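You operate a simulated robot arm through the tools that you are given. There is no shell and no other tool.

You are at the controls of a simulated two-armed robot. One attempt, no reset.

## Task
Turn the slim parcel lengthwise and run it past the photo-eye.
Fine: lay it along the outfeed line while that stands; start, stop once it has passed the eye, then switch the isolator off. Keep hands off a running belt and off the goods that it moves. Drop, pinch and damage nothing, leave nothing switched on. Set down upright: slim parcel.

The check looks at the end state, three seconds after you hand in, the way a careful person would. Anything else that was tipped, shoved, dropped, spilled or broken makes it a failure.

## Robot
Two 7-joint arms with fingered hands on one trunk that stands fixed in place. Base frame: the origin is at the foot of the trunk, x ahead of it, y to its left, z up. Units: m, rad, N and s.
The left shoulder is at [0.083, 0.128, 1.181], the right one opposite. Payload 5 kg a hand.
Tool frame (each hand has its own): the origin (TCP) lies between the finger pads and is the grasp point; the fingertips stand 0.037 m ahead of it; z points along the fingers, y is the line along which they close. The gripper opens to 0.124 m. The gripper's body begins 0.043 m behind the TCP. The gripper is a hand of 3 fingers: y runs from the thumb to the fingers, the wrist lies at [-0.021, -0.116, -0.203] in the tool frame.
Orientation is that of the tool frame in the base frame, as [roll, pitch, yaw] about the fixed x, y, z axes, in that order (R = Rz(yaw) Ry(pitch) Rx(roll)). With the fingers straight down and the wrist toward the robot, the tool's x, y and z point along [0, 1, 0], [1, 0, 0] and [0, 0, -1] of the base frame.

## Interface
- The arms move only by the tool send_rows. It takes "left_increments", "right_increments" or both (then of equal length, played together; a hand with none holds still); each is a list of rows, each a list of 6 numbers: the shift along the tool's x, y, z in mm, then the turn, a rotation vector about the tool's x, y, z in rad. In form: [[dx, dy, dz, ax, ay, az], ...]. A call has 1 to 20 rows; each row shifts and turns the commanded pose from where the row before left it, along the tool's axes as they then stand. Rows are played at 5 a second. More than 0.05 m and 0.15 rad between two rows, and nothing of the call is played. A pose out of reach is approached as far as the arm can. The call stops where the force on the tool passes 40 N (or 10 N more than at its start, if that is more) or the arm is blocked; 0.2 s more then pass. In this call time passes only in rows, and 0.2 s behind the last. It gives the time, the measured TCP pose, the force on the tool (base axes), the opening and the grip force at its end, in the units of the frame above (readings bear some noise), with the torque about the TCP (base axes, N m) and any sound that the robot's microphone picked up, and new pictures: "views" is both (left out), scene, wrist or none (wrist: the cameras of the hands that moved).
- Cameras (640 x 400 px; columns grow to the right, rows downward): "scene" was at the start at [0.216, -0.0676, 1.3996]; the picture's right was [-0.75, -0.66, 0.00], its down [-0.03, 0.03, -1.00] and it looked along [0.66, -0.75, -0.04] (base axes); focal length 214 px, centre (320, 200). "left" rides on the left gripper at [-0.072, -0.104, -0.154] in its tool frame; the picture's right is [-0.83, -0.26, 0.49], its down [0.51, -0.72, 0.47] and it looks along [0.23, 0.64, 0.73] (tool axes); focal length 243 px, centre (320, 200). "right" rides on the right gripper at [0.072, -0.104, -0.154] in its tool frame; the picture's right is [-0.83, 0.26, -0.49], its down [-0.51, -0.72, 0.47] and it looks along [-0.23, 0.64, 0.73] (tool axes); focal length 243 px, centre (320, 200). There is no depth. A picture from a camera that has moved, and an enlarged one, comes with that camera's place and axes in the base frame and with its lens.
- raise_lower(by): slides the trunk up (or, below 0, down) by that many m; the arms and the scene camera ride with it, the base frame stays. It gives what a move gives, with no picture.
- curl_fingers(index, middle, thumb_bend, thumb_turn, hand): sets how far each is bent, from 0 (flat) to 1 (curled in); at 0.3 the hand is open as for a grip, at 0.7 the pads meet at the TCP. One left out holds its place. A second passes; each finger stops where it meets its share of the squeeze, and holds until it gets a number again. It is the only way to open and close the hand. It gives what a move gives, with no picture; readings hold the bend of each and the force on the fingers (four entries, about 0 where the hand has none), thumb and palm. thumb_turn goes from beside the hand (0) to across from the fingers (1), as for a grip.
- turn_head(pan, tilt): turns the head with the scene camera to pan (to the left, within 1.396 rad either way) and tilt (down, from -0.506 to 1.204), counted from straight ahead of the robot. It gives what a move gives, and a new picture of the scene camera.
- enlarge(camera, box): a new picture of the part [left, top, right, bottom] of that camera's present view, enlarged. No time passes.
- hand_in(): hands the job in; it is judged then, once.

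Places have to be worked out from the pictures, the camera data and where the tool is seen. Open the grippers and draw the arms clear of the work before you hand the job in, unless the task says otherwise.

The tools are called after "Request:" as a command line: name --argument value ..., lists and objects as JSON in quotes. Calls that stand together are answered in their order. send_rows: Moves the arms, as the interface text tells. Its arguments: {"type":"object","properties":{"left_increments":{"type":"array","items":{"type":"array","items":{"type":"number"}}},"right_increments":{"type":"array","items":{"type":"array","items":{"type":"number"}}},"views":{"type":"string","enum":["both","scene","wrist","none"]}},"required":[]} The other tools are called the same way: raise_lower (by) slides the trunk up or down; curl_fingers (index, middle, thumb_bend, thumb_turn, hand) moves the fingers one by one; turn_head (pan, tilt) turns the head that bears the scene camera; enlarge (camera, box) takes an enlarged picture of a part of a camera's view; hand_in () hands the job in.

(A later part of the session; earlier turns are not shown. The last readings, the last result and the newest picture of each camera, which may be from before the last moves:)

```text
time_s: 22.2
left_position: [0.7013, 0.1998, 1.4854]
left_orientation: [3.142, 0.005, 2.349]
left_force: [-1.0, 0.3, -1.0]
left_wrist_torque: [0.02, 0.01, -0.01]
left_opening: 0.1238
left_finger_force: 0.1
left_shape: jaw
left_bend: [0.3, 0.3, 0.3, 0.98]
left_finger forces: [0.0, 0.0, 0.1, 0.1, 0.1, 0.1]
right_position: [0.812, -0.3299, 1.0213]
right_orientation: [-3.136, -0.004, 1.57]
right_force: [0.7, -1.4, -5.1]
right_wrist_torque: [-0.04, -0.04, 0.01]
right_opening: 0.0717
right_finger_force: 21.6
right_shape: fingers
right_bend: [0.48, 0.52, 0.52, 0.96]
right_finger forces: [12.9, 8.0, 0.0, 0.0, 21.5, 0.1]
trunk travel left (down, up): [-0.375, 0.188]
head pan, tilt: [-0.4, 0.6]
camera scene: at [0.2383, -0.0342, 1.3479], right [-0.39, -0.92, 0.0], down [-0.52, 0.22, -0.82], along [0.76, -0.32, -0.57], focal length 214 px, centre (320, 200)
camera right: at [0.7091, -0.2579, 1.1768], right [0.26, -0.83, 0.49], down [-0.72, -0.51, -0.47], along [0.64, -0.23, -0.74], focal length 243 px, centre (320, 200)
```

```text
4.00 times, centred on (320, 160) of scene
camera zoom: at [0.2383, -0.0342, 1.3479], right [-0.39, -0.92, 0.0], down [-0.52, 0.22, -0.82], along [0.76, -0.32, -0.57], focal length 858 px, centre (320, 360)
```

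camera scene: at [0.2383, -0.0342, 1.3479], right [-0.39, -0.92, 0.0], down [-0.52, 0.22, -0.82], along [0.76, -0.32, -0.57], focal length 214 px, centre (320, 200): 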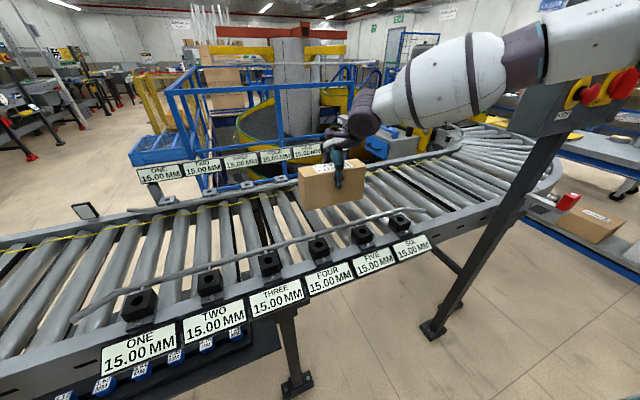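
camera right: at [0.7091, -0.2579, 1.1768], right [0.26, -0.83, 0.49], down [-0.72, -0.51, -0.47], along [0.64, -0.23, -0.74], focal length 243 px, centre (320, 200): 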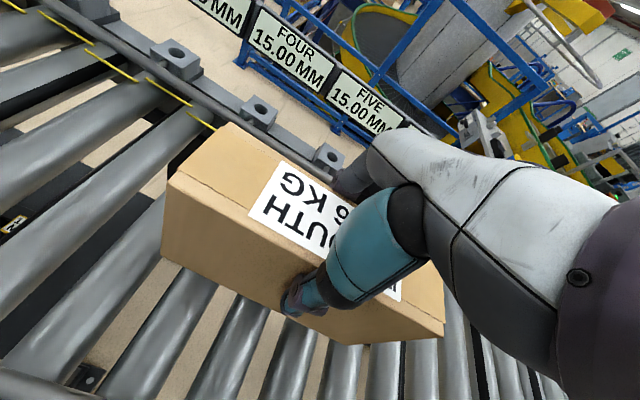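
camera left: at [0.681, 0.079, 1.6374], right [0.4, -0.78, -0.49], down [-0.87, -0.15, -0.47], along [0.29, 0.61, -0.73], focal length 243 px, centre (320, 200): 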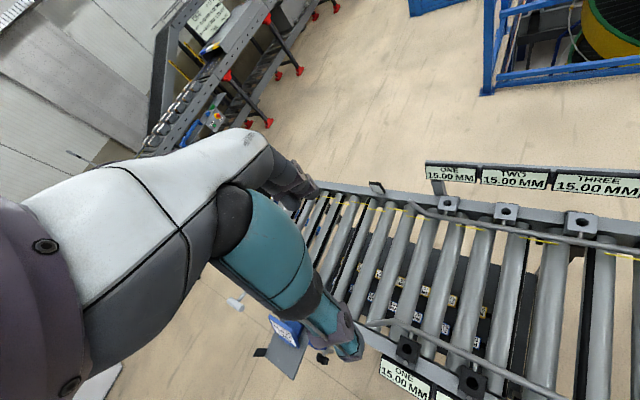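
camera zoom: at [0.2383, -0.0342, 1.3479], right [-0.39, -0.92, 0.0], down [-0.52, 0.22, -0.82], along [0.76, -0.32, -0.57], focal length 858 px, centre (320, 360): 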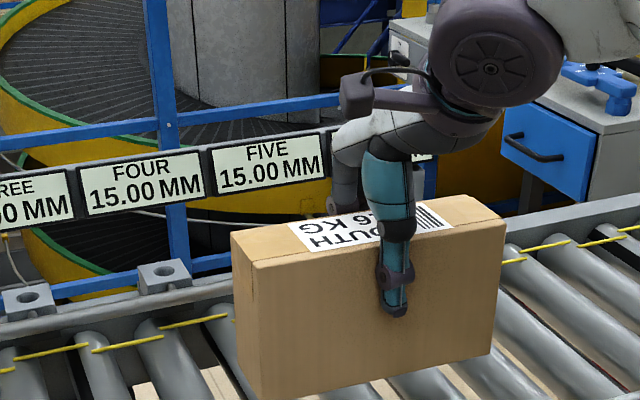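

The parcel now lies along the lane at (0.812, -0.33), level and label up. I'll lower it slowly and watch the vertical force for touch-down.

Request:
send_rows --right_increments '[[0, 0, 14, 0, 0, 0], [0, 0, 14, 0, 0, 0], [0, 0, 10, 0, 0, 0], [0, 0, 5, 0, 0, 0]]' --views "scene"

Request:
enlarge --camera "scene" --box '[240, 110, 400, 210]'

```text
time_s: 23.2
left_position: [0.7014, 0.2006, 1.4844]
left_orientation: [3.141, 0.005, 2.347]
left_force: [0.0, -0.6, 0.7]
left_wrist_torque: [-0.03, 0.0, 0.03]
left_opening: 0.1239
left_finger_force: 0.0
left_shape: jaw
left_bend: [0.3, 0.3, 0.3, 0.98]
left_finger forces: [0.0, 0.0, 0.1, 0.0, 0.1, 0.1]
right_position: [0.8121, -0.3306, 0.9789]
right_orientation: [-3.136, -0.002, 1.569]
right_force: [-0.2, 0.1, -5.0]
right_wrist_torque: [-0.04, -0.04, 0.0]
right_opening: 0.0717
right_finger_force: 21.6
right_shape: fingers
right_bend: [0.48, 0.52, 0.52, 0.96]
right_finger forces: [12.9, 8.2, 0.0, 0.1, 21.5, 0.0]
trunk travel left (down, up): [-0.375, 0.188]
head pan, tilt: [-0.4, 0.6]
camera scene: at [0.2384, -0.034, 1.3479], right [-0.39, -0.92, 0.0], down [-0.52, 0.22, -0.82], along [0.76, -0.32, -0.57], focal length 214 px, centre (320, 200)
```

scene: 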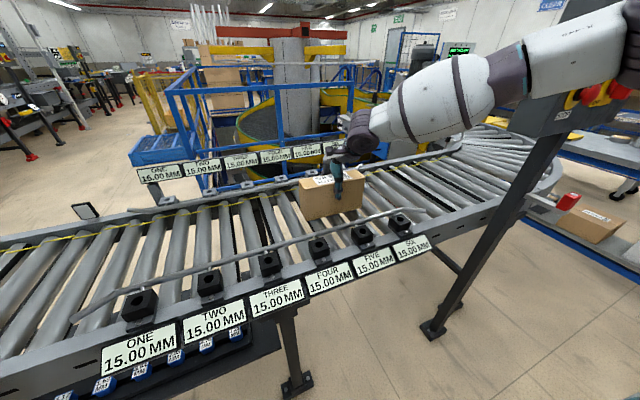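

```text
4.00 times, centred on (320, 160) of scene
camera zoom: at [0.2384, -0.034, 1.3479], right [-0.39, -0.92, 0.0], down [-0.52, 0.22, -0.82], along [0.76, -0.32, -0.57], focal length 858 px, centre (320, 360)
```

zoom: 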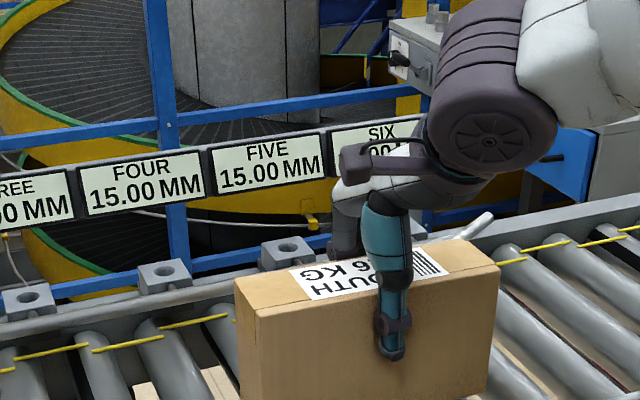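

Still hanging (-5 N), about 7 mm to go. I'll lower it in 2 mm steps.

Request:
send_rows --right_increments '[[0, 0, 2, 0, 0, 0], [0, 0, 2, 0, 0, 0], [0, 0, 1.5, 0, 0, 0], [0, 0, 1, 0, 0, 0]]' --views "none"

```text
time_s: 24.2
left_position: [0.699, 0.2014, 1.4847]
left_orientation: [-3.141, 0.008, 2.351]
left_force: [-0.3, -0.6, 0.3]
left_wrist_torque: [0.0, -0.01, 0.04]
left_opening: 0.1239
left_finger_force: 0.2
left_shape: jaw
left_bend: [0.3, 0.3, 0.3, 0.98]
left_finger forces: [0.0, 0.0, 0.0, 0.0, 0.0, 0.1]
right_position: [0.8136, -0.3298, 0.9734]
right_orientation: [-3.137, -0.003, 1.569]
right_force: [-1.0, 2.0, -2.2]
right_wrist_torque: [-0.18, -0.14, 0.05]
right_opening: 0.0713
right_finger_force: 21.2
right_shape: fingers
right_bend: [0.48, 0.52, 0.52, 0.96]
right_finger forces: [12.7, 8.7, 0.0, 0.0, 22.0, 0.0]
trunk travel left (down, up): [-0.375, 0.188]
head pan, tilt: [-0.4, 0.6]
```

Partly supported now (-2.2 N). Another 1.5 mm to seat it fully.

Request:
send_rows --right_increments '[[0, 0, 0.8, 0, 0, 0], [0, 0, 0.7, 0, 0, 0]]' --views "both"

Request:
enlarge --camera "scene" --box '[240, 120, 400, 220]'

```text
time_s: 24.9
left_position: [0.6989, 0.2028, 1.485]
left_orientation: [-3.141, 0.008, 2.35]
left_force: [0.2, 0.6, 0.5]
left_wrist_torque: [-0.02, -0.01, 0.0]
left_opening: 0.1237
left_finger_force: 0.1
left_shape: jaw
left_bend: [0.3, 0.3, 0.3, 0.98]
left_finger forces: [0.0, 0.0, 0.0, 0.0, 0.1, 0.0]
right_position: [0.8106, -0.33, 0.9724]
right_orientation: [-3.141, -0.003, 1.568]
right_force: [0.2, 0.5, 7.3]
right_wrist_torque: [-0.17, -0.43, 0.01]
right_opening: 0.0716
right_finger_force: 23.2
right_shape: fingers
right_bend: [0.48, 0.52, 0.52, 0.96]
right_finger forces: [13.2, 9.5, 0.0, 0.1, 22.5, 0.1]
trunk travel left (down, up): [-0.375, 0.188]
head pan, tilt: [-0.4, 0.6]
camera scene: at [0.2367, -0.0333, 1.3483], right [-0.39, -0.92, 0.0], down [-0.52, 0.22, -0.83], along [0.76, -0.32, -0.56], focal length 214 px, centre (320, 200)
camera right: at [0.7084, -0.2573, 1.1277], right [0.26, -0.83, 0.49], down [-0.72, -0.5, -0.47], along [0.64, -0.23, -0.73], focal length 243 px, centre (320, 200)
```

scene: 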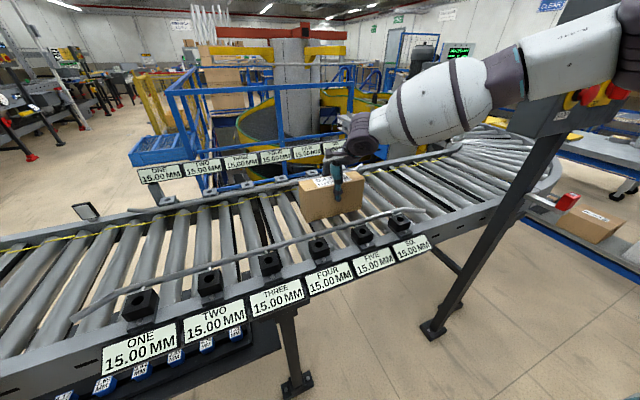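
right: 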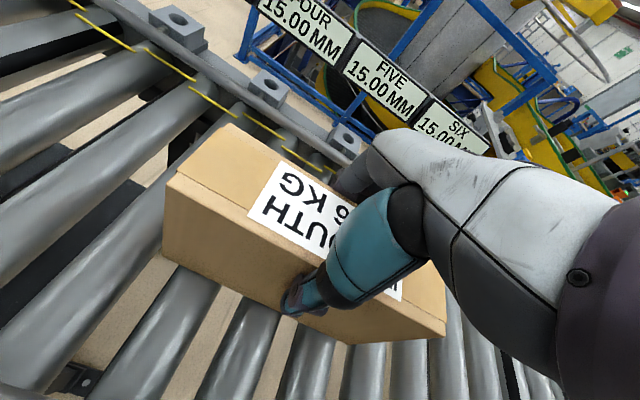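

```text
4.00 times, centred on (320, 170) of scene
camera zoom: at [0.2367, -0.0333, 1.3483], right [-0.39, -0.92, 0.0], down [-0.52, 0.22, -0.83], along [0.76, -0.32, -0.56], focal length 858 px, centre (320, 320)
```

zoom: 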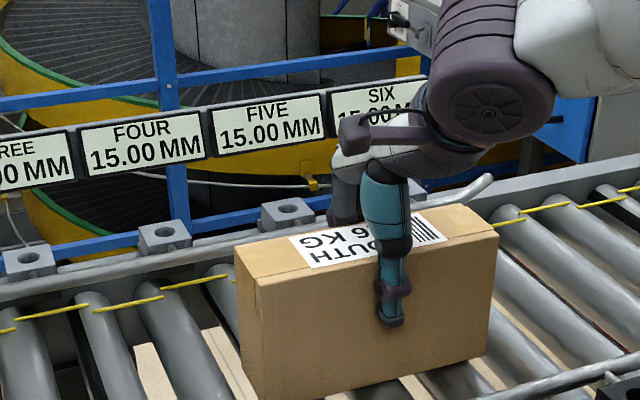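

Seated: +7 N shows it resting on the rollers. I'll take off the slight push and then open in stages.

Request:
send_rows --right_increments '[[0, 0, -0.7, 0, 0, 0]]' --views "none"

Request:
curl_fingers --hand "right" --index 0.46 --middle 0.46 --thumb_bend 0.46

Request:
curl_fingers --hand "right" --index 0.32 --middle 0.32 --thumb_bend 0.32

Request:
enlarge --camera "scene" --box '[240, 120, 400, 220]'

Request:
enlarge --camera "right" --box '[0, 0, 640, 400]'

```text
time_s: 25.2
left_position: [0.6989, 0.2014, 1.4847]
left_orientation: [-3.141, 0.008, 2.349]
left_force: [0.7, -0.8, 0.0]
left_wrist_torque: [-0.06, -0.02, 0.0]
left_opening: 0.1242
left_finger_force: 0.1
left_shape: jaw
left_bend: [0.3, 0.3, 0.3, 0.98]
left_finger forces: [0.0, 0.0, 0.0, 0.1, 0.0, 0.0]
right_position: [0.8111, -0.3302, 0.9735]
right_orientation: [-3.137, -0.005, 1.568]
right_force: [0.9, -0.5, 6.0]
right_wrist_torque: [-0.18, -0.52, 0.07]
right_opening: 0.0716
right_finger_force: 23.1
right_shape: fingers
right_bend: [0.48, 0.52, 0.52, 0.96]
right_finger forces: [13.7, 9.9, 0.0, 0.1, 22.3, 0.0]
trunk travel left (down, up): [-0.375, 0.188]
head pan, tilt: [-0.4, 0.6]
```

```text
time_s: 26.2
left_position: [0.7001, 0.2012, 1.4862]
left_orientation: [-3.14, 0.007, 2.349]
left_force: [-0.6, 0.4, 0.3]
left_wrist_torque: [0.0, -0.01, 0.0]
left_opening: 0.1237
left_finger_force: 0.1
left_shape: jaw
left_bend: [0.3, 0.3, 0.3, 0.98]
left_finger forces: [0.0, 0.1, 0.1, 0.0, 0.0, 0.0]
right_position: [0.812, -0.3302, 0.9724]
right_orientation: [-3.138, -0.005, 1.57]
right_force: [-1.9, 2.2, -0.5]
right_wrist_torque: [-0.03, 0.0, -0.06]
right_opening: 0.0818
right_finger_force: 1.6
right_shape: fingers
right_bend: [0.46, 0.46, 0.45, 0.97]
right_finger forces: [0.6, 0.0, 0.1, 0.1, 2.5, 0.0]
trunk travel left (down, up): [-0.375, 0.188]
head pan, tilt: [-0.4, 0.6]
```

```text
time_s: 27.2
left_position: [0.6993, 0.2011, 1.4853]
left_orientation: [3.14, 0.008, 2.352]
left_force: [-0.6, 0.1, 0.6]
left_wrist_torque: [-0.04, -0.01, 0.0]
left_opening: 0.1238
left_finger_force: 0.1
left_shape: jaw
left_bend: [0.3, 0.3, 0.3, 0.98]
left_finger forces: [0.0, 0.0, 0.1, 0.0, 0.0, 0.0]
right_position: [0.8116, -0.3305, 0.9702]
right_orientation: [-3.136, -0.004, 1.569]
right_force: [0.1, 0.6, -0.5]
right_wrist_torque: [0.0, 0.0, -0.02]
right_opening: 0.1223
right_finger_force: 0.1
right_shape: fingers
right_bend: [0.32, 0.32, 0.32, 0.97]
right_finger forces: [0.1, 0.0, 0.0, 0.1, 0.1, 0.0]
trunk travel left (down, up): [-0.375, 0.188]
head pan, tilt: [-0.4, 0.6]
```

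```text
4.00 times, centred on (320, 170) of scene
camera zoom: at [0.2375, -0.0336, 1.3481], right [-0.39, -0.92, 0.0], down [-0.52, 0.22, -0.83], along [0.76, -0.32, -0.56], focal length 858 px, centre (320, 320)
```

zoom: 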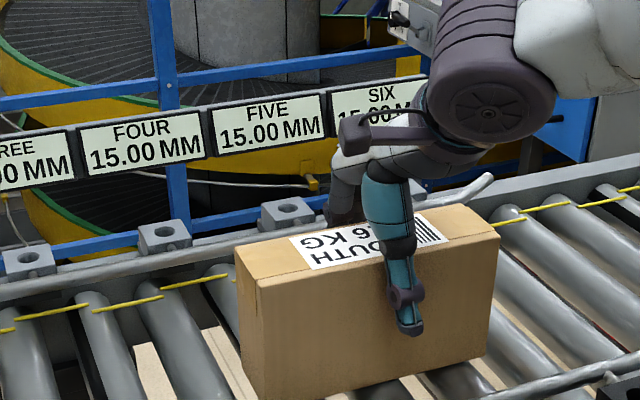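

```text
1.00 times, centred on (320, 200) of right (not enlarged: the box is as wide or as high as the picture)
camera zoom: at [0.7088, -0.2575, 1.127], right [0.26, -0.83, 0.49], down [-0.72, -0.5, -0.47], along [0.64, -0.23, -0.74], focal length 243 px, centre (320, 200)
```

zoom: 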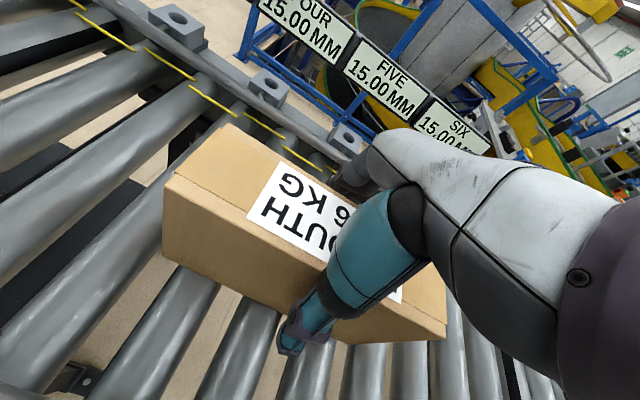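

The hand is open and the parcel stands free. I'll lift the hand straight up, clear of the parcel.

Request:
send_rows --right_increments '[[0, 0, -20, 0, 0, 0], [0, 0, -30, 0, 0, 0], [0, 0, -35, 0, 0, 0], [0, 0, -40, 0, 0, 0], [0, 0, -40, 0, 0, 0], [0, 0, -40, 0, 0, 0]]' --views "both"

Request:
enlarge --camera "scene" --box '[240, 120, 400, 220]'

```text
time_s: 28.6
left_position: [0.6982, 0.2017, 1.4846]
left_orientation: [-3.142, 0.008, 2.35]
left_force: [-0.5, 0.2, -0.1]
left_wrist_torque: [-0.02, 0.01, 0.0]
left_opening: 0.1236
left_finger_force: 0.0
left_shape: jaw
left_bend: [0.3, 0.3, 0.3, 0.98]
left_finger forces: [0.1, 0.0, 0.1, 0.0, 0.0, 0.0]
right_position: [0.8129, -0.3287, 1.178]
right_orientation: [-3.136, -0.003, 1.569]
right_force: [0.0, 0.4, 0.3]
right_wrist_torque: [-0.02, -0.03, -0.02]
right_opening: 0.1226
right_finger_force: 0.1
right_shape: fingers
right_bend: [0.32, 0.32, 0.32, 0.97]
right_finger forces: [0.0, 0.0, 0.1, 0.0, 0.0, 0.1]
trunk travel left (down, up): [-0.375, 0.188]
head pan, tilt: [-0.4, 0.6]
camera scene: at [0.2366, -0.0329, 1.3483], right [-0.39, -0.92, 0.0], down [-0.52, 0.22, -0.83], along [0.76, -0.32, -0.56], focal length 214 px, centre (320, 200)
camera right: at [0.7096, -0.2566, 1.3323], right [0.26, -0.83, 0.49], down [-0.72, -0.51, -0.47], along [0.64, -0.23, -0.74], focal length 243 px, centre (320, 200)
```

scene: 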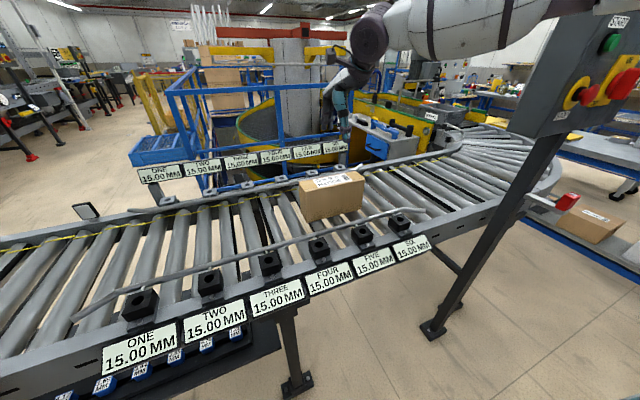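
right: 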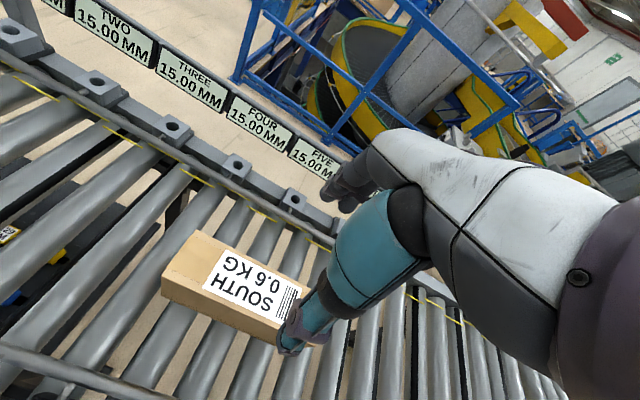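

```text
4.00 times, centred on (320, 170) of scene
camera zoom: at [0.2366, -0.0329, 1.3483], right [-0.39, -0.92, 0.0], down [-0.52, 0.22, -0.83], along [0.76, -0.32, -0.56], focal length 858 px, centre (320, 320)
```

zoom: 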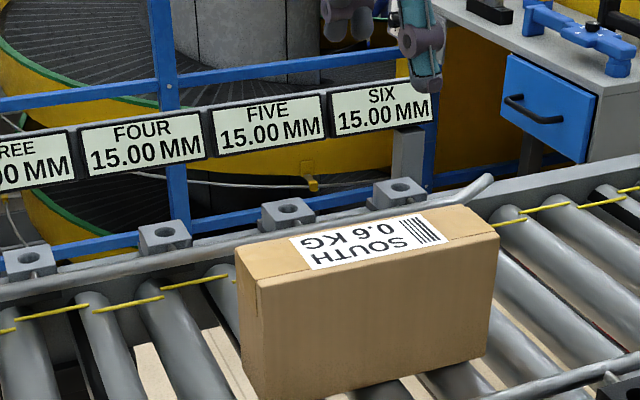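

The parcel stands aligned with the lane (its near top edge is at x=0.769 at both ends), spanning y from about -0.437 to -0.223. The eye beam is at y≈0.453 and the end stop near y≈0.77. I'll draw the right hand back towards the panel side, high and clear, and turn the head to the panel.

Request:
send_rows --right_increments '[[-10, -37.8, -20, 0, 0, 0], [-10, -37.8, -20, 0, 0, 0], [-10, -37.8, -20, 0, 0, 0], [-10, -37.8, -20, 0, 0, 0], [-10, -37.8, -20, 0, 0, 0], [-10, -37.8, -20, 0, 0, 0], [-10, -37.8, -20, 0, 0, 0], [-10, -37.8, -20, 0, 0, 0], [-10, -37.8, -20, 0, 0, 0], [-10, -37.8, -20, 0, 0, 0], [-10, -37.8, -20, 0, 0, 0]]' --views "none"

Request:
turn_head --pan -0.95 --tilt 0.15

Request:
enlarge --camera "scene" --box '[310, 110, 470, 210]'

```text
time_s: 31.1
left_position: [0.6984, 0.2014, 1.4866]
left_orientation: [3.14, 0.007, 2.348]
left_force: [0.6, 0.8, 0.6]
left_wrist_torque: [0.02, 0.01, -0.02]
left_opening: 0.1237
left_finger_force: 0.1
left_shape: jaw
left_bend: [0.3, 0.3, 0.3, 0.98]
left_finger forces: [0.0, 0.0, 0.0, 0.1, 0.1, 0.0]
right_position: [0.3984, -0.4401, 1.3979]
right_orientation: [-3.138, -0.003, 1.568]
right_force: [-1.3, -0.2, 0.6]
right_wrist_torque: [0.03, -0.04, 0.02]
right_opening: 0.1227
right_finger_force: 0.0
right_shape: fingers
right_bend: [0.32, 0.32, 0.32, 0.97]
right_finger forces: [0.1, 0.1, 0.0, 0.0, 0.0, 0.0]
trunk travel left (down, up): [-0.375, 0.188]
head pan, tilt: [-0.4, 0.6]
```

```text
time_s: 32.0
left_position: [0.7008, 0.2024, 1.4853]
left_orientation: [-3.141, 0.005, 2.351]
left_force: [-0.5, -1.0, 0.3]
left_wrist_torque: [-0.02, -0.01, 0.02]
left_opening: 0.1241
left_finger_force: 0.1
left_shape: jaw
left_bend: [0.3, 0.3, 0.3, 0.98]
left_finger forces: [0.1, 0.0, 0.0, 0.0, 0.0, 0.0]
right_position: [0.4012, -0.4389, 1.3973]
right_orientation: [-3.136, -0.002, 1.569]
right_force: [-0.1, -0.1, 0.3]
right_wrist_torque: [0.01, 0.01, -0.02]
right_opening: 0.1227
right_finger_force: 0.0
right_shape: fingers
right_bend: [0.32, 0.32, 0.32, 0.97]
right_finger forces: [0.0, 0.0, 0.0, 0.1, 0.1, 0.1]
trunk travel left (down, up): [-0.375, 0.188]
head pan, tilt: [-0.949, 0.15]
camera scene: at [0.2102, -0.0746, 1.3895], right [-0.81, -0.58, 0.0], down [-0.09, 0.12, -0.99], along [0.58, -0.8, -0.15], focal length 214 px, centre (320, 200)
```

scene: 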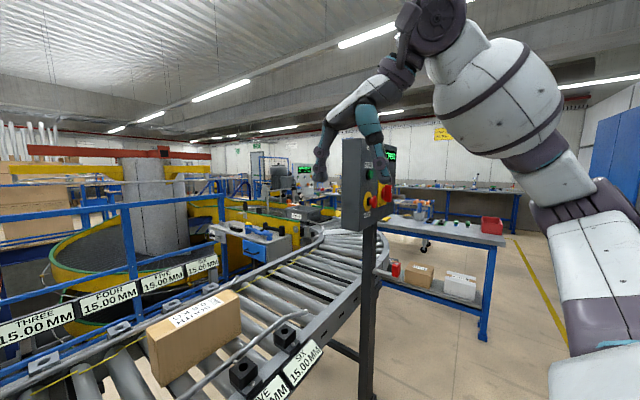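

```text
4.00 times, centred on (390, 160) of scene
camera zoom: at [0.2102, -0.0746, 1.3895], right [-0.81, -0.58, 0.0], down [-0.09, 0.12, -0.99], along [0.58, -0.8, -0.15], focal length 858 px, centre (40, 360)
```

zoom: 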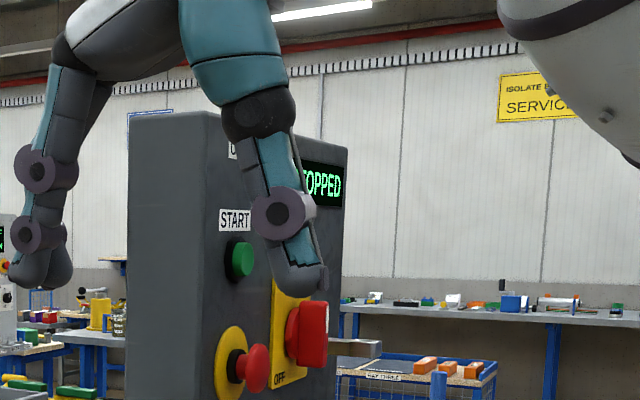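

The panel reads STOPPED; START, STOP and the isolator are in plain view and match my estimates. I'll close the right hand into a pinch as a pressing tip, then shift and pitch it to point roughly horizontally at the panel from a safe distance.

Request:
curl_fingers --hand "right" --index 0.69 --middle 0.69 --thumb_bend 0.69

Request:
send_rows --right_increments '[[-40, 0, -13, 0, 0, 0.13], [-39.7, 5.3, -13, 0, 0, 0.13], [-38.6, 10.4, -13, 0, 0, 0.13], [-37, 15.3, -13, 0, 0, 0.13], [0, 0, 0, -0.131, 0, 0], [0, 0, 0, -0.131, 0, 0], [0, 0, 0, -0.131, 0, 0], [0, 0, 0, -0.131, 0, 0], [0, 0, 0, -0.131, 0, 0]]' --views "both"

```text
time_s: 33.0
left_position: [0.6996, 0.2006, 1.486]
left_orientation: [-3.14, 0.004, 2.35]
left_force: [0.4, -0.9, 0.5]
left_wrist_torque: [-0.01, 0.0, 0.03]
left_opening: 0.1239
left_finger_force: 0.1
left_shape: jaw
left_bend: [0.3, 0.3, 0.3, 0.98]
left_finger forces: [0.0, 0.0, 0.0, 0.1, 0.1, 0.0]
right_position: [0.4011, -0.439, 1.3977]
right_orientation: [-3.137, -0.003, 1.57]
right_force: [-0.5, -0.1, 0.7]
right_wrist_torque: [-0.03, 0.0, 0.01]
right_opening: 0.0103
right_finger_force: 0.0
right_shape: fingers
right_bend: [0.69, 0.69, 0.69, 0.97]
right_finger forces: [0.0, 0.0, 0.0, 0.1, 0.0, 0.0]
trunk travel left (down, up): [-0.375, 0.188]
head pan, tilt: [-0.949, 0.15]
```

```text
time_s: 35.0
left_position: [0.6989, 0.2009, 1.4851]
left_orientation: [3.139, 0.007, 2.352]
left_force: [-0.6, -0.8, -0.5]
left_wrist_torque: [0.01, -0.02, 0.0]
left_opening: 0.124
left_finger_force: 0.2
left_shape: jaw
left_bend: [0.3, 0.3, 0.3, 0.98]
left_finger forces: [0.0, 0.0, 0.0, 0.1, 0.1, 0.0]
right_position: [0.3973, -0.6006, 1.45]
right_orientation: [2.49, -0.002, 1.051]
right_force: [0.2, 0.2, -0.5]
right_wrist_torque: [0.03, -0.02, 0.0]
right_opening: 0.0099
right_finger_force: 0.0
right_shape: fingers
right_bend: [0.69, 0.69, 0.69, 0.98]
right_finger forces: [0.0, 0.0, 0.0, 0.0, 0.0, 0.0]
trunk travel left (down, up): [-0.375, 0.188]
head pan, tilt: [-0.949, 0.15]
camera scene: at [0.209, -0.0751, 1.3898], right [-0.81, -0.58, 0.0], down [-0.09, 0.12, -0.99], along [0.58, -0.8, -0.15], focal length 214 px, centre (320, 200)
camera right: at [0.2815, -0.4505, 1.5097], right [-0.49, -0.68, 0.55], down [-0.5, -0.3, -0.81], along [0.71, -0.68, -0.19], focal length 243 px, centre (320, 200)
```

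scene: 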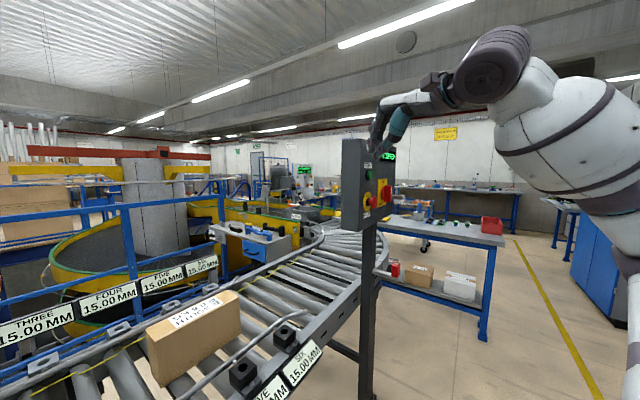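
right: 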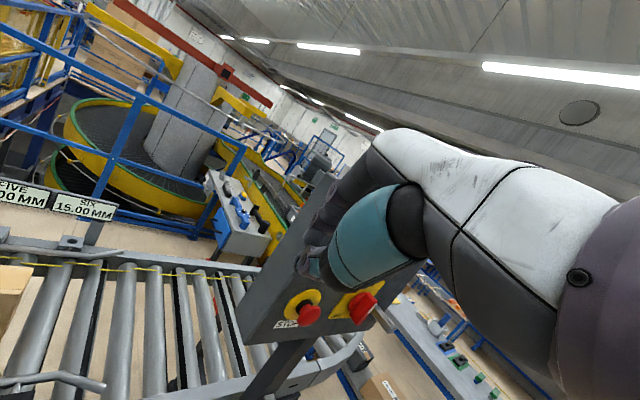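

The hand has cleared the controls. I'll take a close look at the isolator and buttons from both cameras.

Request:
enlarge --camera "scene" --box '[340, 150, 404, 230]'

Request:
enlarge --camera "right" --box '[270, 260, 390, 335]'

```text
5.00 times, centred on (372, 190) of scene
camera zoom: at [0.209, -0.0751, 1.3898], right [-0.81, -0.58, 0.0], down [-0.09, 0.12, -0.99], along [0.58, -0.8, -0.15], focal length 1072 px, centre (60, 250)
```

zoom: 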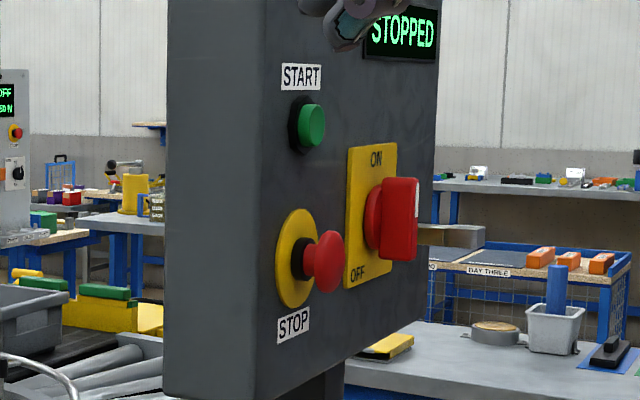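

```text
5.33 times, centred on (330, 298) of right
camera zoom: at [0.2815, -0.4505, 1.5097], right [-0.49, -0.68, 0.55], down [-0.5, -0.3, -0.81], along [0.71, -0.68, -0.19], focal length 1294 px, centre (267, -320)
```

zoom: 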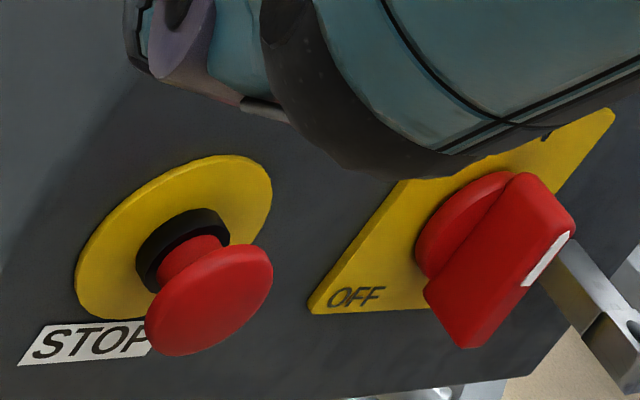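

The isolator is a rotary handle with its white mark up at ON; OFF is lettered at the lower left of its plate, and a metal hasp bar sticks out to its right. I'll finish pitching the hand and hover the closed fingertips about 4 cm in front of START.

Request:
send_rows --right_increments '[[0, 0, 0, -0.13, 0, 0], [0, 0, 0, -0.13, 0, 0], [0, 0, 0, -0.13, 0, 0], [0, 0, 0, -0.13, 0, 0], [-26, -7.2, 26.8, 0, 0, 0], [-26, -7.2, 26.8, 0, 0, 0], [-26, -7.2, 26.8, 0, 0, 0]]' --views "both"

Request:
enlarge --camera "scene" --box '[310, 110, 438, 230]'

```text
time_s: 36.6
left_position: [0.6991, 0.1997, 1.4857]
left_orientation: [3.139, 0.006, 2.35]
left_force: [-0.1, 0.3, 0.3]
left_wrist_torque: [-0.01, 0.02, -0.03]
left_opening: 0.1238
left_finger_force: 0.2
left_shape: jaw
left_bend: [0.3, 0.3, 0.3, 0.98]
left_finger forces: [0.0, 0.0, 0.1, 0.0, 0.0, 0.1]
right_position: [0.4171, -0.702, 1.3987]
right_orientation: [1.972, -0.001, 1.05]
right_force: [0.3, -0.8, 0.0]
right_wrist_torque: [0.0, 0.01, 0.0]
right_opening: 0.0099
right_finger_force: 0.0
right_shape: fingers
right_bend: [0.69, 0.69, 0.69, 0.98]
right_finger forces: [0.0, 0.0, 0.1, 0.0, 0.1, 0.1]
trunk travel left (down, up): [-0.375, 0.188]
head pan, tilt: [-0.949, 0.15]
camera scene: at [0.2094, -0.0756, 1.3896], right [-0.81, -0.58, 0.0], down [-0.09, 0.12, -0.99], along [0.58, -0.8, -0.15], focal length 214 px, centre (320, 200)
camera right: at [0.2962, -0.5463, 1.3637], right [-0.72, -0.55, 0.43], down [-0.12, -0.52, -0.85], along [0.69, -0.66, 0.3], focal length 243 px, centre (320, 200)
```

scene: 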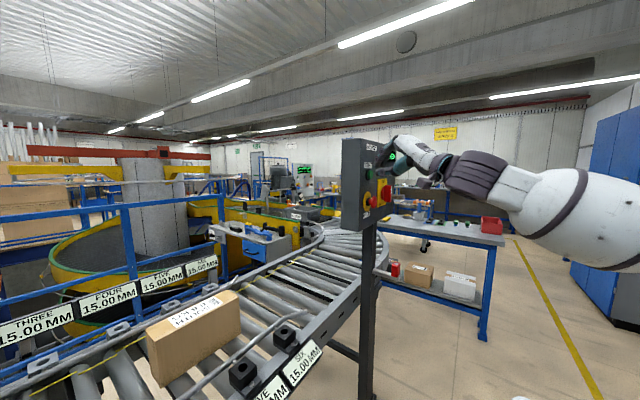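
right: 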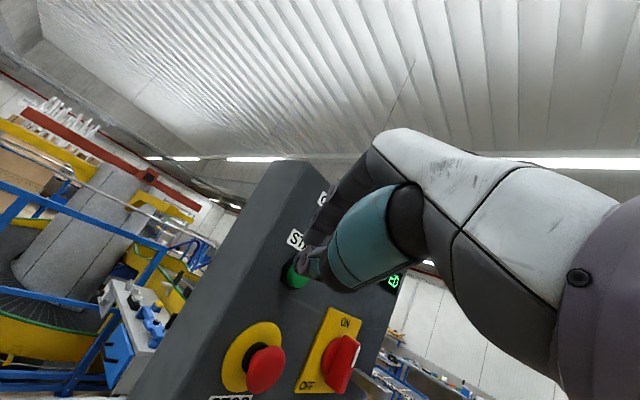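

```text
3.33 times, centred on (374, 170) of scene
camera zoom: at [0.2094, -0.0756, 1.3896], right [-0.81, -0.58, 0.0], down [-0.09, 0.12, -0.99], along [0.58, -0.8, -0.15], focal length 715 px, centre (140, 300)
```

zoom: 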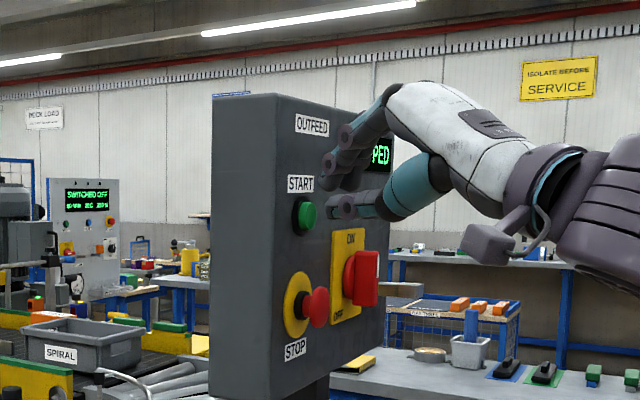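

START is right ahead of the tip, and I now put it at about (0.497, -0.758, 1.364) and STOP at about (0.485, -0.765, 1.27). Before starting anything, I'll re-aim the left hand's camera so it watches the eye and the end of the lane.

Request:
send_rows --left_increments '[[14, -14, 24, 0, 0, -0.11], [14, -14, 24, 0, 0, -0.11], [14, -14, 24, 0, 0, -0.11], [14, -14, 24, 0, 0, -0.11], [14, -14, 24, 0, 0, -0.11]]' --views "wrist"

```text
time_s: 37.8
left_position: [0.666, 0.1737, 1.3037]
left_orientation: [-3.141, 0.001, 2.905]
left_force: [1.4, 0.7, 0.4]
left_wrist_torque: [0.02, -0.02, -0.04]
left_opening: 0.1236
left_finger_force: 0.1
left_shape: jaw
left_bend: [0.3, 0.3, 0.3, 0.98]
left_finger forces: [0.1, 0.0, 0.0, 0.0, 0.1, 0.0]
left hand out of reach, approached as far as the arm can: row 1, 2, 3, 4, 5
right_position: [0.4187, -0.6992, 1.3995]
right_orientation: [1.972, -0.001, 1.05]
right_force: [0.5, -0.3, -1.1]
right_wrist_torque: [0.0, 0.01, 0.02]
right_opening: 0.0097
right_finger_force: 0.0
right_shape: fingers
right_bend: [0.69, 0.69, 0.69, 0.98]
right_finger forces: [0.1, 0.0, 0.0, 0.0, 0.0, 0.0]
trunk travel left (down, up): [-0.375, 0.188]
head pan, tilt: [-0.949, 0.15]
camera left: at [0.7114, 0.0552, 1.4582], right [0.75, -0.45, -0.49], down [-0.66, -0.58, -0.47], along [-0.07, 0.68, -0.73], focal length 243 px, centre (320, 200)
```

left: 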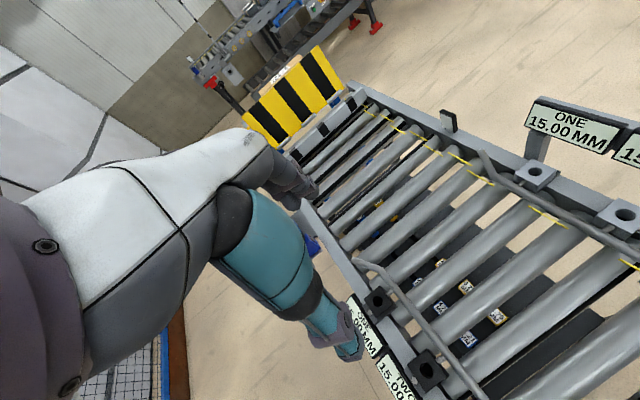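

The left camera now has an excellent view of the eye (reflector), the lane end and the end stop at y≈0.79. Next I'll bring the right fingertips to about 3.5 cm in front of START.

Request:
send_rows --right_increments '[[-14.8, -2.7, 18, 0, 0, 0], [-14.8, -2.7, 18, 0, 0, 0]]' --views "wrist"

Request:
enlarge --camera "scene" --box '[330, 130, 410, 230]'

Request:
enlarge --camera "right" --box '[200, 200, 400, 325]'

```text
time_s: 38.4
left_position: [0.6658, 0.1736, 1.3039]
left_orientation: [-3.142, 0.003, 2.903]
left_force: [-0.7, -0.2, 2.1]
left_wrist_torque: [0.03, 0.03, 0.0]
left_opening: 0.1238
left_finger_force: 0.0
left_shape: jaw
left_bend: [0.3, 0.3, 0.3, 0.98]
left_finger forces: [0.0, 0.0, 0.0, 0.0, 0.0, 0.1]
right_position: [0.4308, -0.7418, 1.3805]
right_orientation: [1.973, -0.001, 1.05]
right_force: [1.3, 0.2, -0.2]
right_wrist_torque: [-0.01, 0.0, 0.01]
right_opening: 0.0097
right_finger_force: 0.1
right_shape: fingers
right_bend: [0.69, 0.69, 0.69, 0.98]
right_finger forces: [0.0, 0.0, 0.0, 0.0, 0.1, 0.1]
trunk travel left (down, up): [-0.375, 0.188]
head pan, tilt: [-0.949, 0.15]
camera right: at [0.3087, -0.5878, 1.3444], right [-0.72, -0.55, 0.43], down [-0.12, -0.51, -0.85], along [0.69, -0.66, 0.3], focal length 243 px, centre (320, 200)
```

right: 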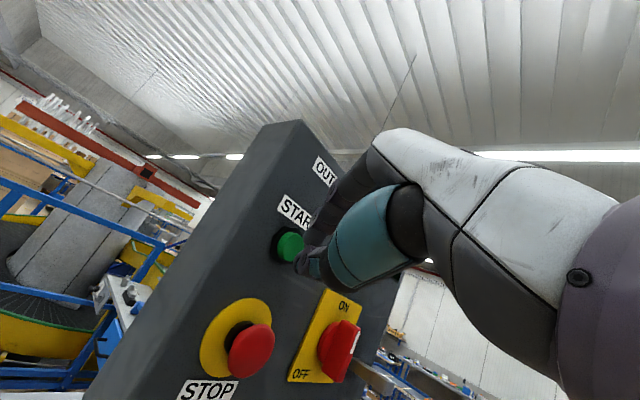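

```text
4.00 times, centred on (370, 180) of scene
camera zoom: at [0.2104, -0.0757, 1.3895], right [-0.81, -0.58, 0.0], down [-0.09, 0.12, -0.99], along [0.58, -0.8, -0.15], focal length 858 px, centre (120, 280)
```

zoom: 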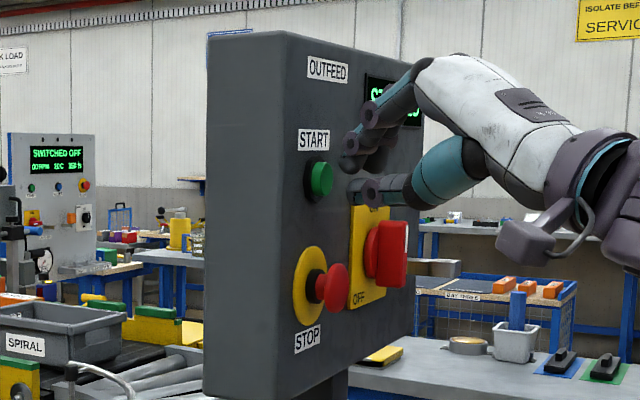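

```text
3.20 times, centred on (300, 262) of right
camera zoom: at [0.3087, -0.5878, 1.3444], right [-0.72, -0.55, 0.43], down [-0.12, -0.51, -0.85], along [0.69, -0.66, 0.3], focal length 776 px, centre (384, 0)
```

zoom: 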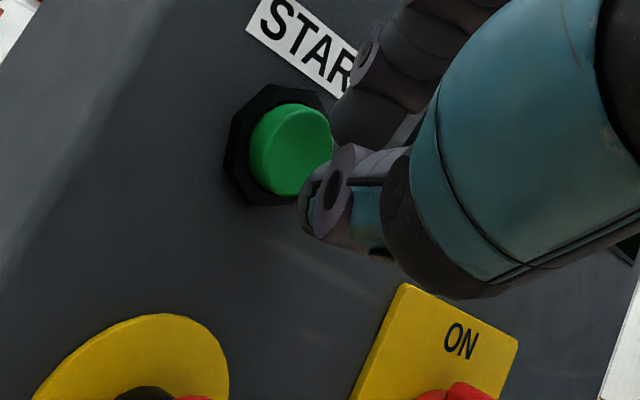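

The tip is lined up: moving it straight along +x lands on START's centre. I'll approach to just short of the button.

Request:
send_rows --right_increments '[[5, 3.4, 8, 0, 0, 0], [5, 3.4, 8, 0, 0, 0]]' --views "wrist"

Request:
enlarge --camera "right" --box '[200, 200, 400, 325]'

Request:
enlarge --camera "scene" --box '[340, 140, 404, 220]'

```text
time_s: 39.0
left_position: [0.665, 0.1745, 1.3043]
left_orientation: [-3.14, 0.004, 2.901]
left_force: [-0.2, 0.2, 0.3]
left_wrist_torque: [0.02, -0.01, -0.03]
left_opening: 0.1237
left_finger_force: 0.0
left_shape: jaw
left_bend: [0.3, 0.3, 0.3, 0.98]
left_finger forces: [0.0, 0.0, 0.0, 0.0, 0.0, 0.1]
right_position: [0.4479, -0.7411, 1.3814]
right_orientation: [1.971, -0.002, 1.047]
right_force: [-4.0, -1.9, 0.3]
right_wrist_torque: [-0.01, 0.05, -0.06]
right_opening: 0.0064
right_finger_force: 1.8
right_shape: fingers
right_bend: [0.7, 0.69, 0.69, 0.97]
right_finger forces: [4.2, 0.0, 0.0, 0.1, 0.1, 0.0]
trunk travel left (down, up): [-0.375, 0.188]
head pan, tilt: [-0.949, 0.15]
heard: click
camera right: at [0.326, -0.5875, 1.3449], right [-0.72, -0.54, 0.43], down [-0.12, -0.51, -0.85], along [0.68, -0.66, 0.31], focal length 243 px, centre (320, 200)
```

right: 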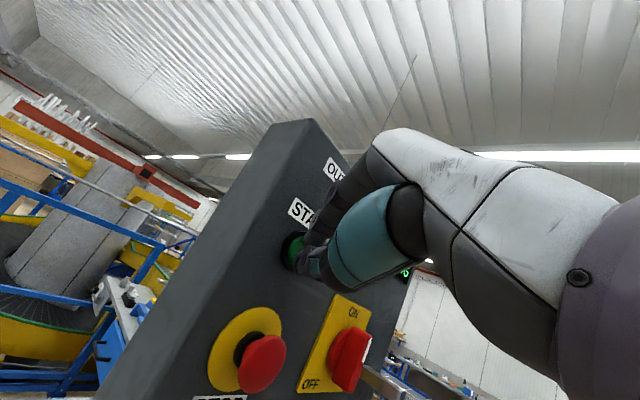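

```text
3.20 times, centred on (300, 262) of right
camera zoom: at [0.326, -0.5875, 1.3449], right [-0.72, -0.54, 0.43], down [-0.12, -0.51, -0.85], along [0.68, -0.66, 0.31], focal length 776 px, centre (384, 0)
```

zoom: 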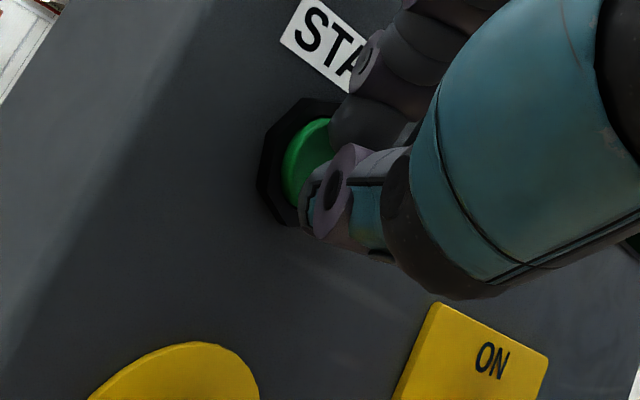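

```text
5.00 times, centred on (372, 180) of scene
camera zoom: at [0.2082, -0.0747, 1.3899], right [-0.81, -0.58, 0.0], down [-0.09, 0.12, -0.99], along [0.58, -0.8, -0.15], focal length 1072 px, centre (60, 300)
```

zoom: 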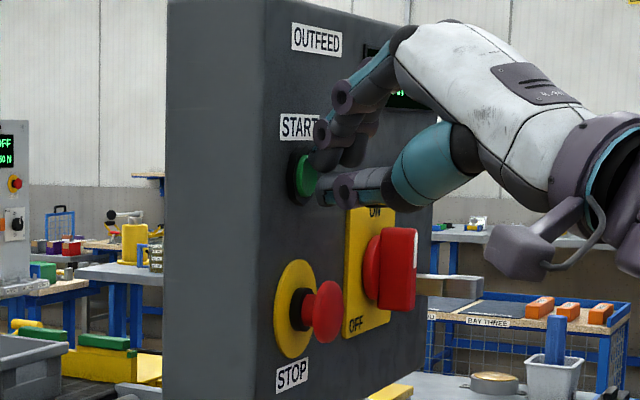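

A click was heard, so START has been pressed. I'll check without letting time pass whether the parcel is moving and what the display says.

Request:
enlarge --camera "scene" --box '[0, 0, 640, 400]'

Request:
enlarge --camera "scene" --box '[120, 270, 280, 390]'

Request:
enlarge --camera "left" --box '[0, 0, 640, 400]'

```text
1.00 times, centred on (320, 200) of scene (not enlarged: the box is as wide or as high as the picture)
camera zoom: at [0.2082, -0.0747, 1.3899], right [-0.81, -0.58, 0.0], down [-0.09, 0.12, -0.99], along [0.58, -0.8, -0.15], focal length 214 px, centre (320, 200)
```

zoom: 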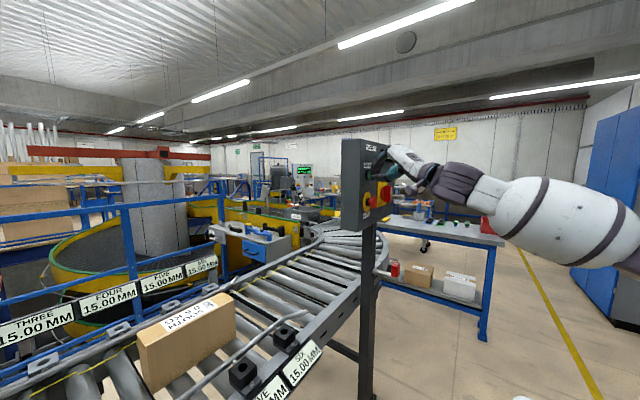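

```text
3.33 times, centred on (200, 330) of scene
camera zoom: at [0.2082, -0.0747, 1.3899], right [-0.81, -0.58, 0.0], down [-0.09, 0.12, -0.99], along [0.58, -0.8, -0.15], focal length 715 px, centre (720, -233)
```

zoom: 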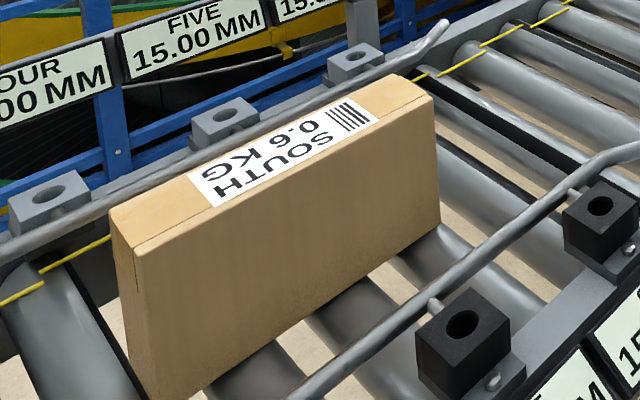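

```text
1.00 times, centred on (320, 200) of left (not enlarged: the box is as wide or as high as the picture)
camera zoom: at [0.7093, 0.0559, 1.4595], right [0.75, -0.45, -0.49], down [-0.66, -0.58, -0.47], along [-0.07, 0.68, -0.73], focal length 243 px, centre (320, 200)
```

zoom: 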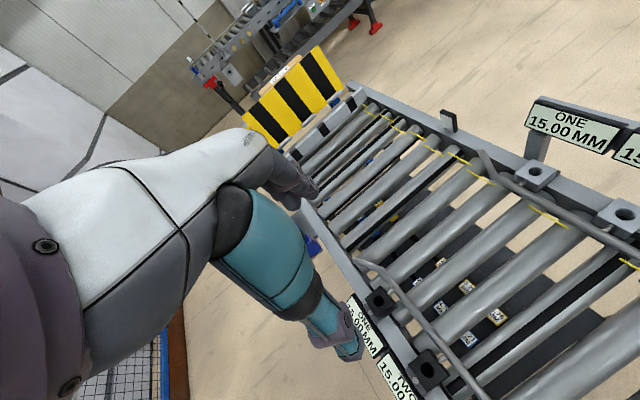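

It is running: the parcel has advanced about 2–3 cm. I'll pull the hand off START and go down to hover in front of STOP, then measure the speed.

Request:
send_rows --right_increments '[[-12, -8.1, -19.2, 0, 0, 0], [-12, -8.1, -19.2, 0, 0, 0], [-2.2, -41.9, 19.2, 0, 0, 0], [-2.2, -41.9, 19.2, 0, 0, 0]]' --views "both"

Request:
enlarge --camera "scene" --box '[0, 250, 240, 400]'

Request:
enlarge --camera "scene" --box '[330, 130, 410, 230]'

Request:
enlarge --camera "left" --box '[0, 0, 640, 400]'

```text
time_s: 40.0
left_position: [0.6665, 0.1735, 1.303]
left_orientation: [-3.14, 0.003, 2.904]
left_force: [-0.3, 0.0, 0.4]
left_wrist_torque: [-0.01, 0.02, -0.01]
left_opening: 0.1238
left_finger_force: 0.1
left_shape: jaw
left_bend: [0.3, 0.3, 0.3, 0.98]
left_finger forces: [0.0, 0.1, 0.0, 0.0, 0.1, 0.0]
right_position: [0.4026, -0.7477, 1.2836]
right_orientation: [1.971, -0.002, 1.05]
right_force: [0.0, 1.0, 0.0]
right_wrist_torque: [0.01, 0.01, 0.03]
right_opening: 0.0099
right_finger_force: 0.1
right_shape: fingers
right_bend: [0.69, 0.69, 0.69, 0.98]
right_finger forces: [0.1, 0.1, 0.1, 0.1, 0.1, 0.0]
trunk travel left (down, up): [-0.375, 0.188]
head pan, tilt: [-0.949, 0.15]
camera scene: at [0.2097, -0.0756, 1.3896], right [-0.81, -0.58, 0.0], down [-0.09, 0.12, -0.99], along [0.58, -0.8, -0.15], focal length 214 px, centre (320, 200)
camera right: at [0.2805, -0.594, 1.249], right [-0.72, -0.55, 0.43], down [-0.12, -0.51, -0.85], along [0.69, -0.66, 0.3], focal length 243 px, centre (320, 200)
```

scene: 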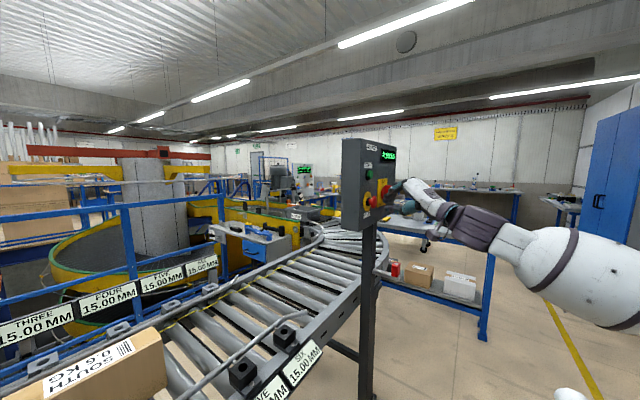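
right: 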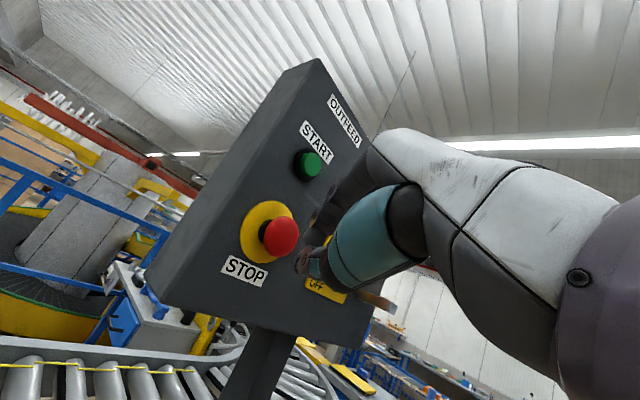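

```text
2.67 times, centred on (120, 325) of scene
camera zoom: at [0.2097, -0.0756, 1.3896], right [-0.81, -0.58, 0.0], down [-0.09, 0.12, -0.99], along [0.58, -0.8, -0.15], focal length 572 px, centre (853, -133)
```

zoom: 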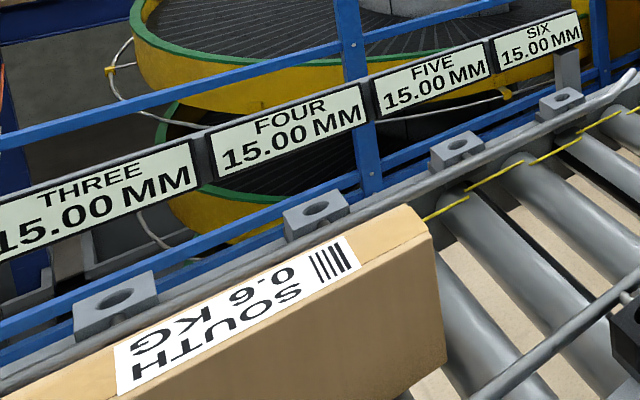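

```text
4.00 times, centred on (370, 180) of scene
camera zoom: at [0.2097, -0.0756, 1.3896], right [-0.81, -0.58, 0.0], down [-0.09, 0.12, -0.99], along [0.58, -0.8, -0.15], focal length 858 px, centre (120, 280)
```

zoom: 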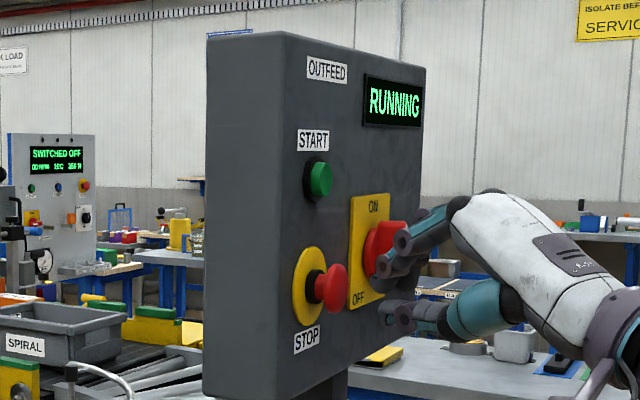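

```text
1.00 times, centred on (320, 200) of left (not enlarged: the box is as wide or as high as the picture)
camera zoom: at [0.7109, 0.055, 1.4587], right [0.75, -0.45, -0.49], down [-0.66, -0.58, -0.47], along [-0.07, 0.68, -0.73], focal length 243 px, centre (320, 200)
```

zoom: 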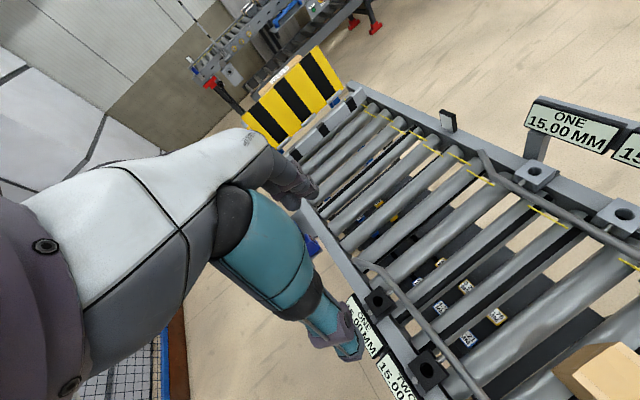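

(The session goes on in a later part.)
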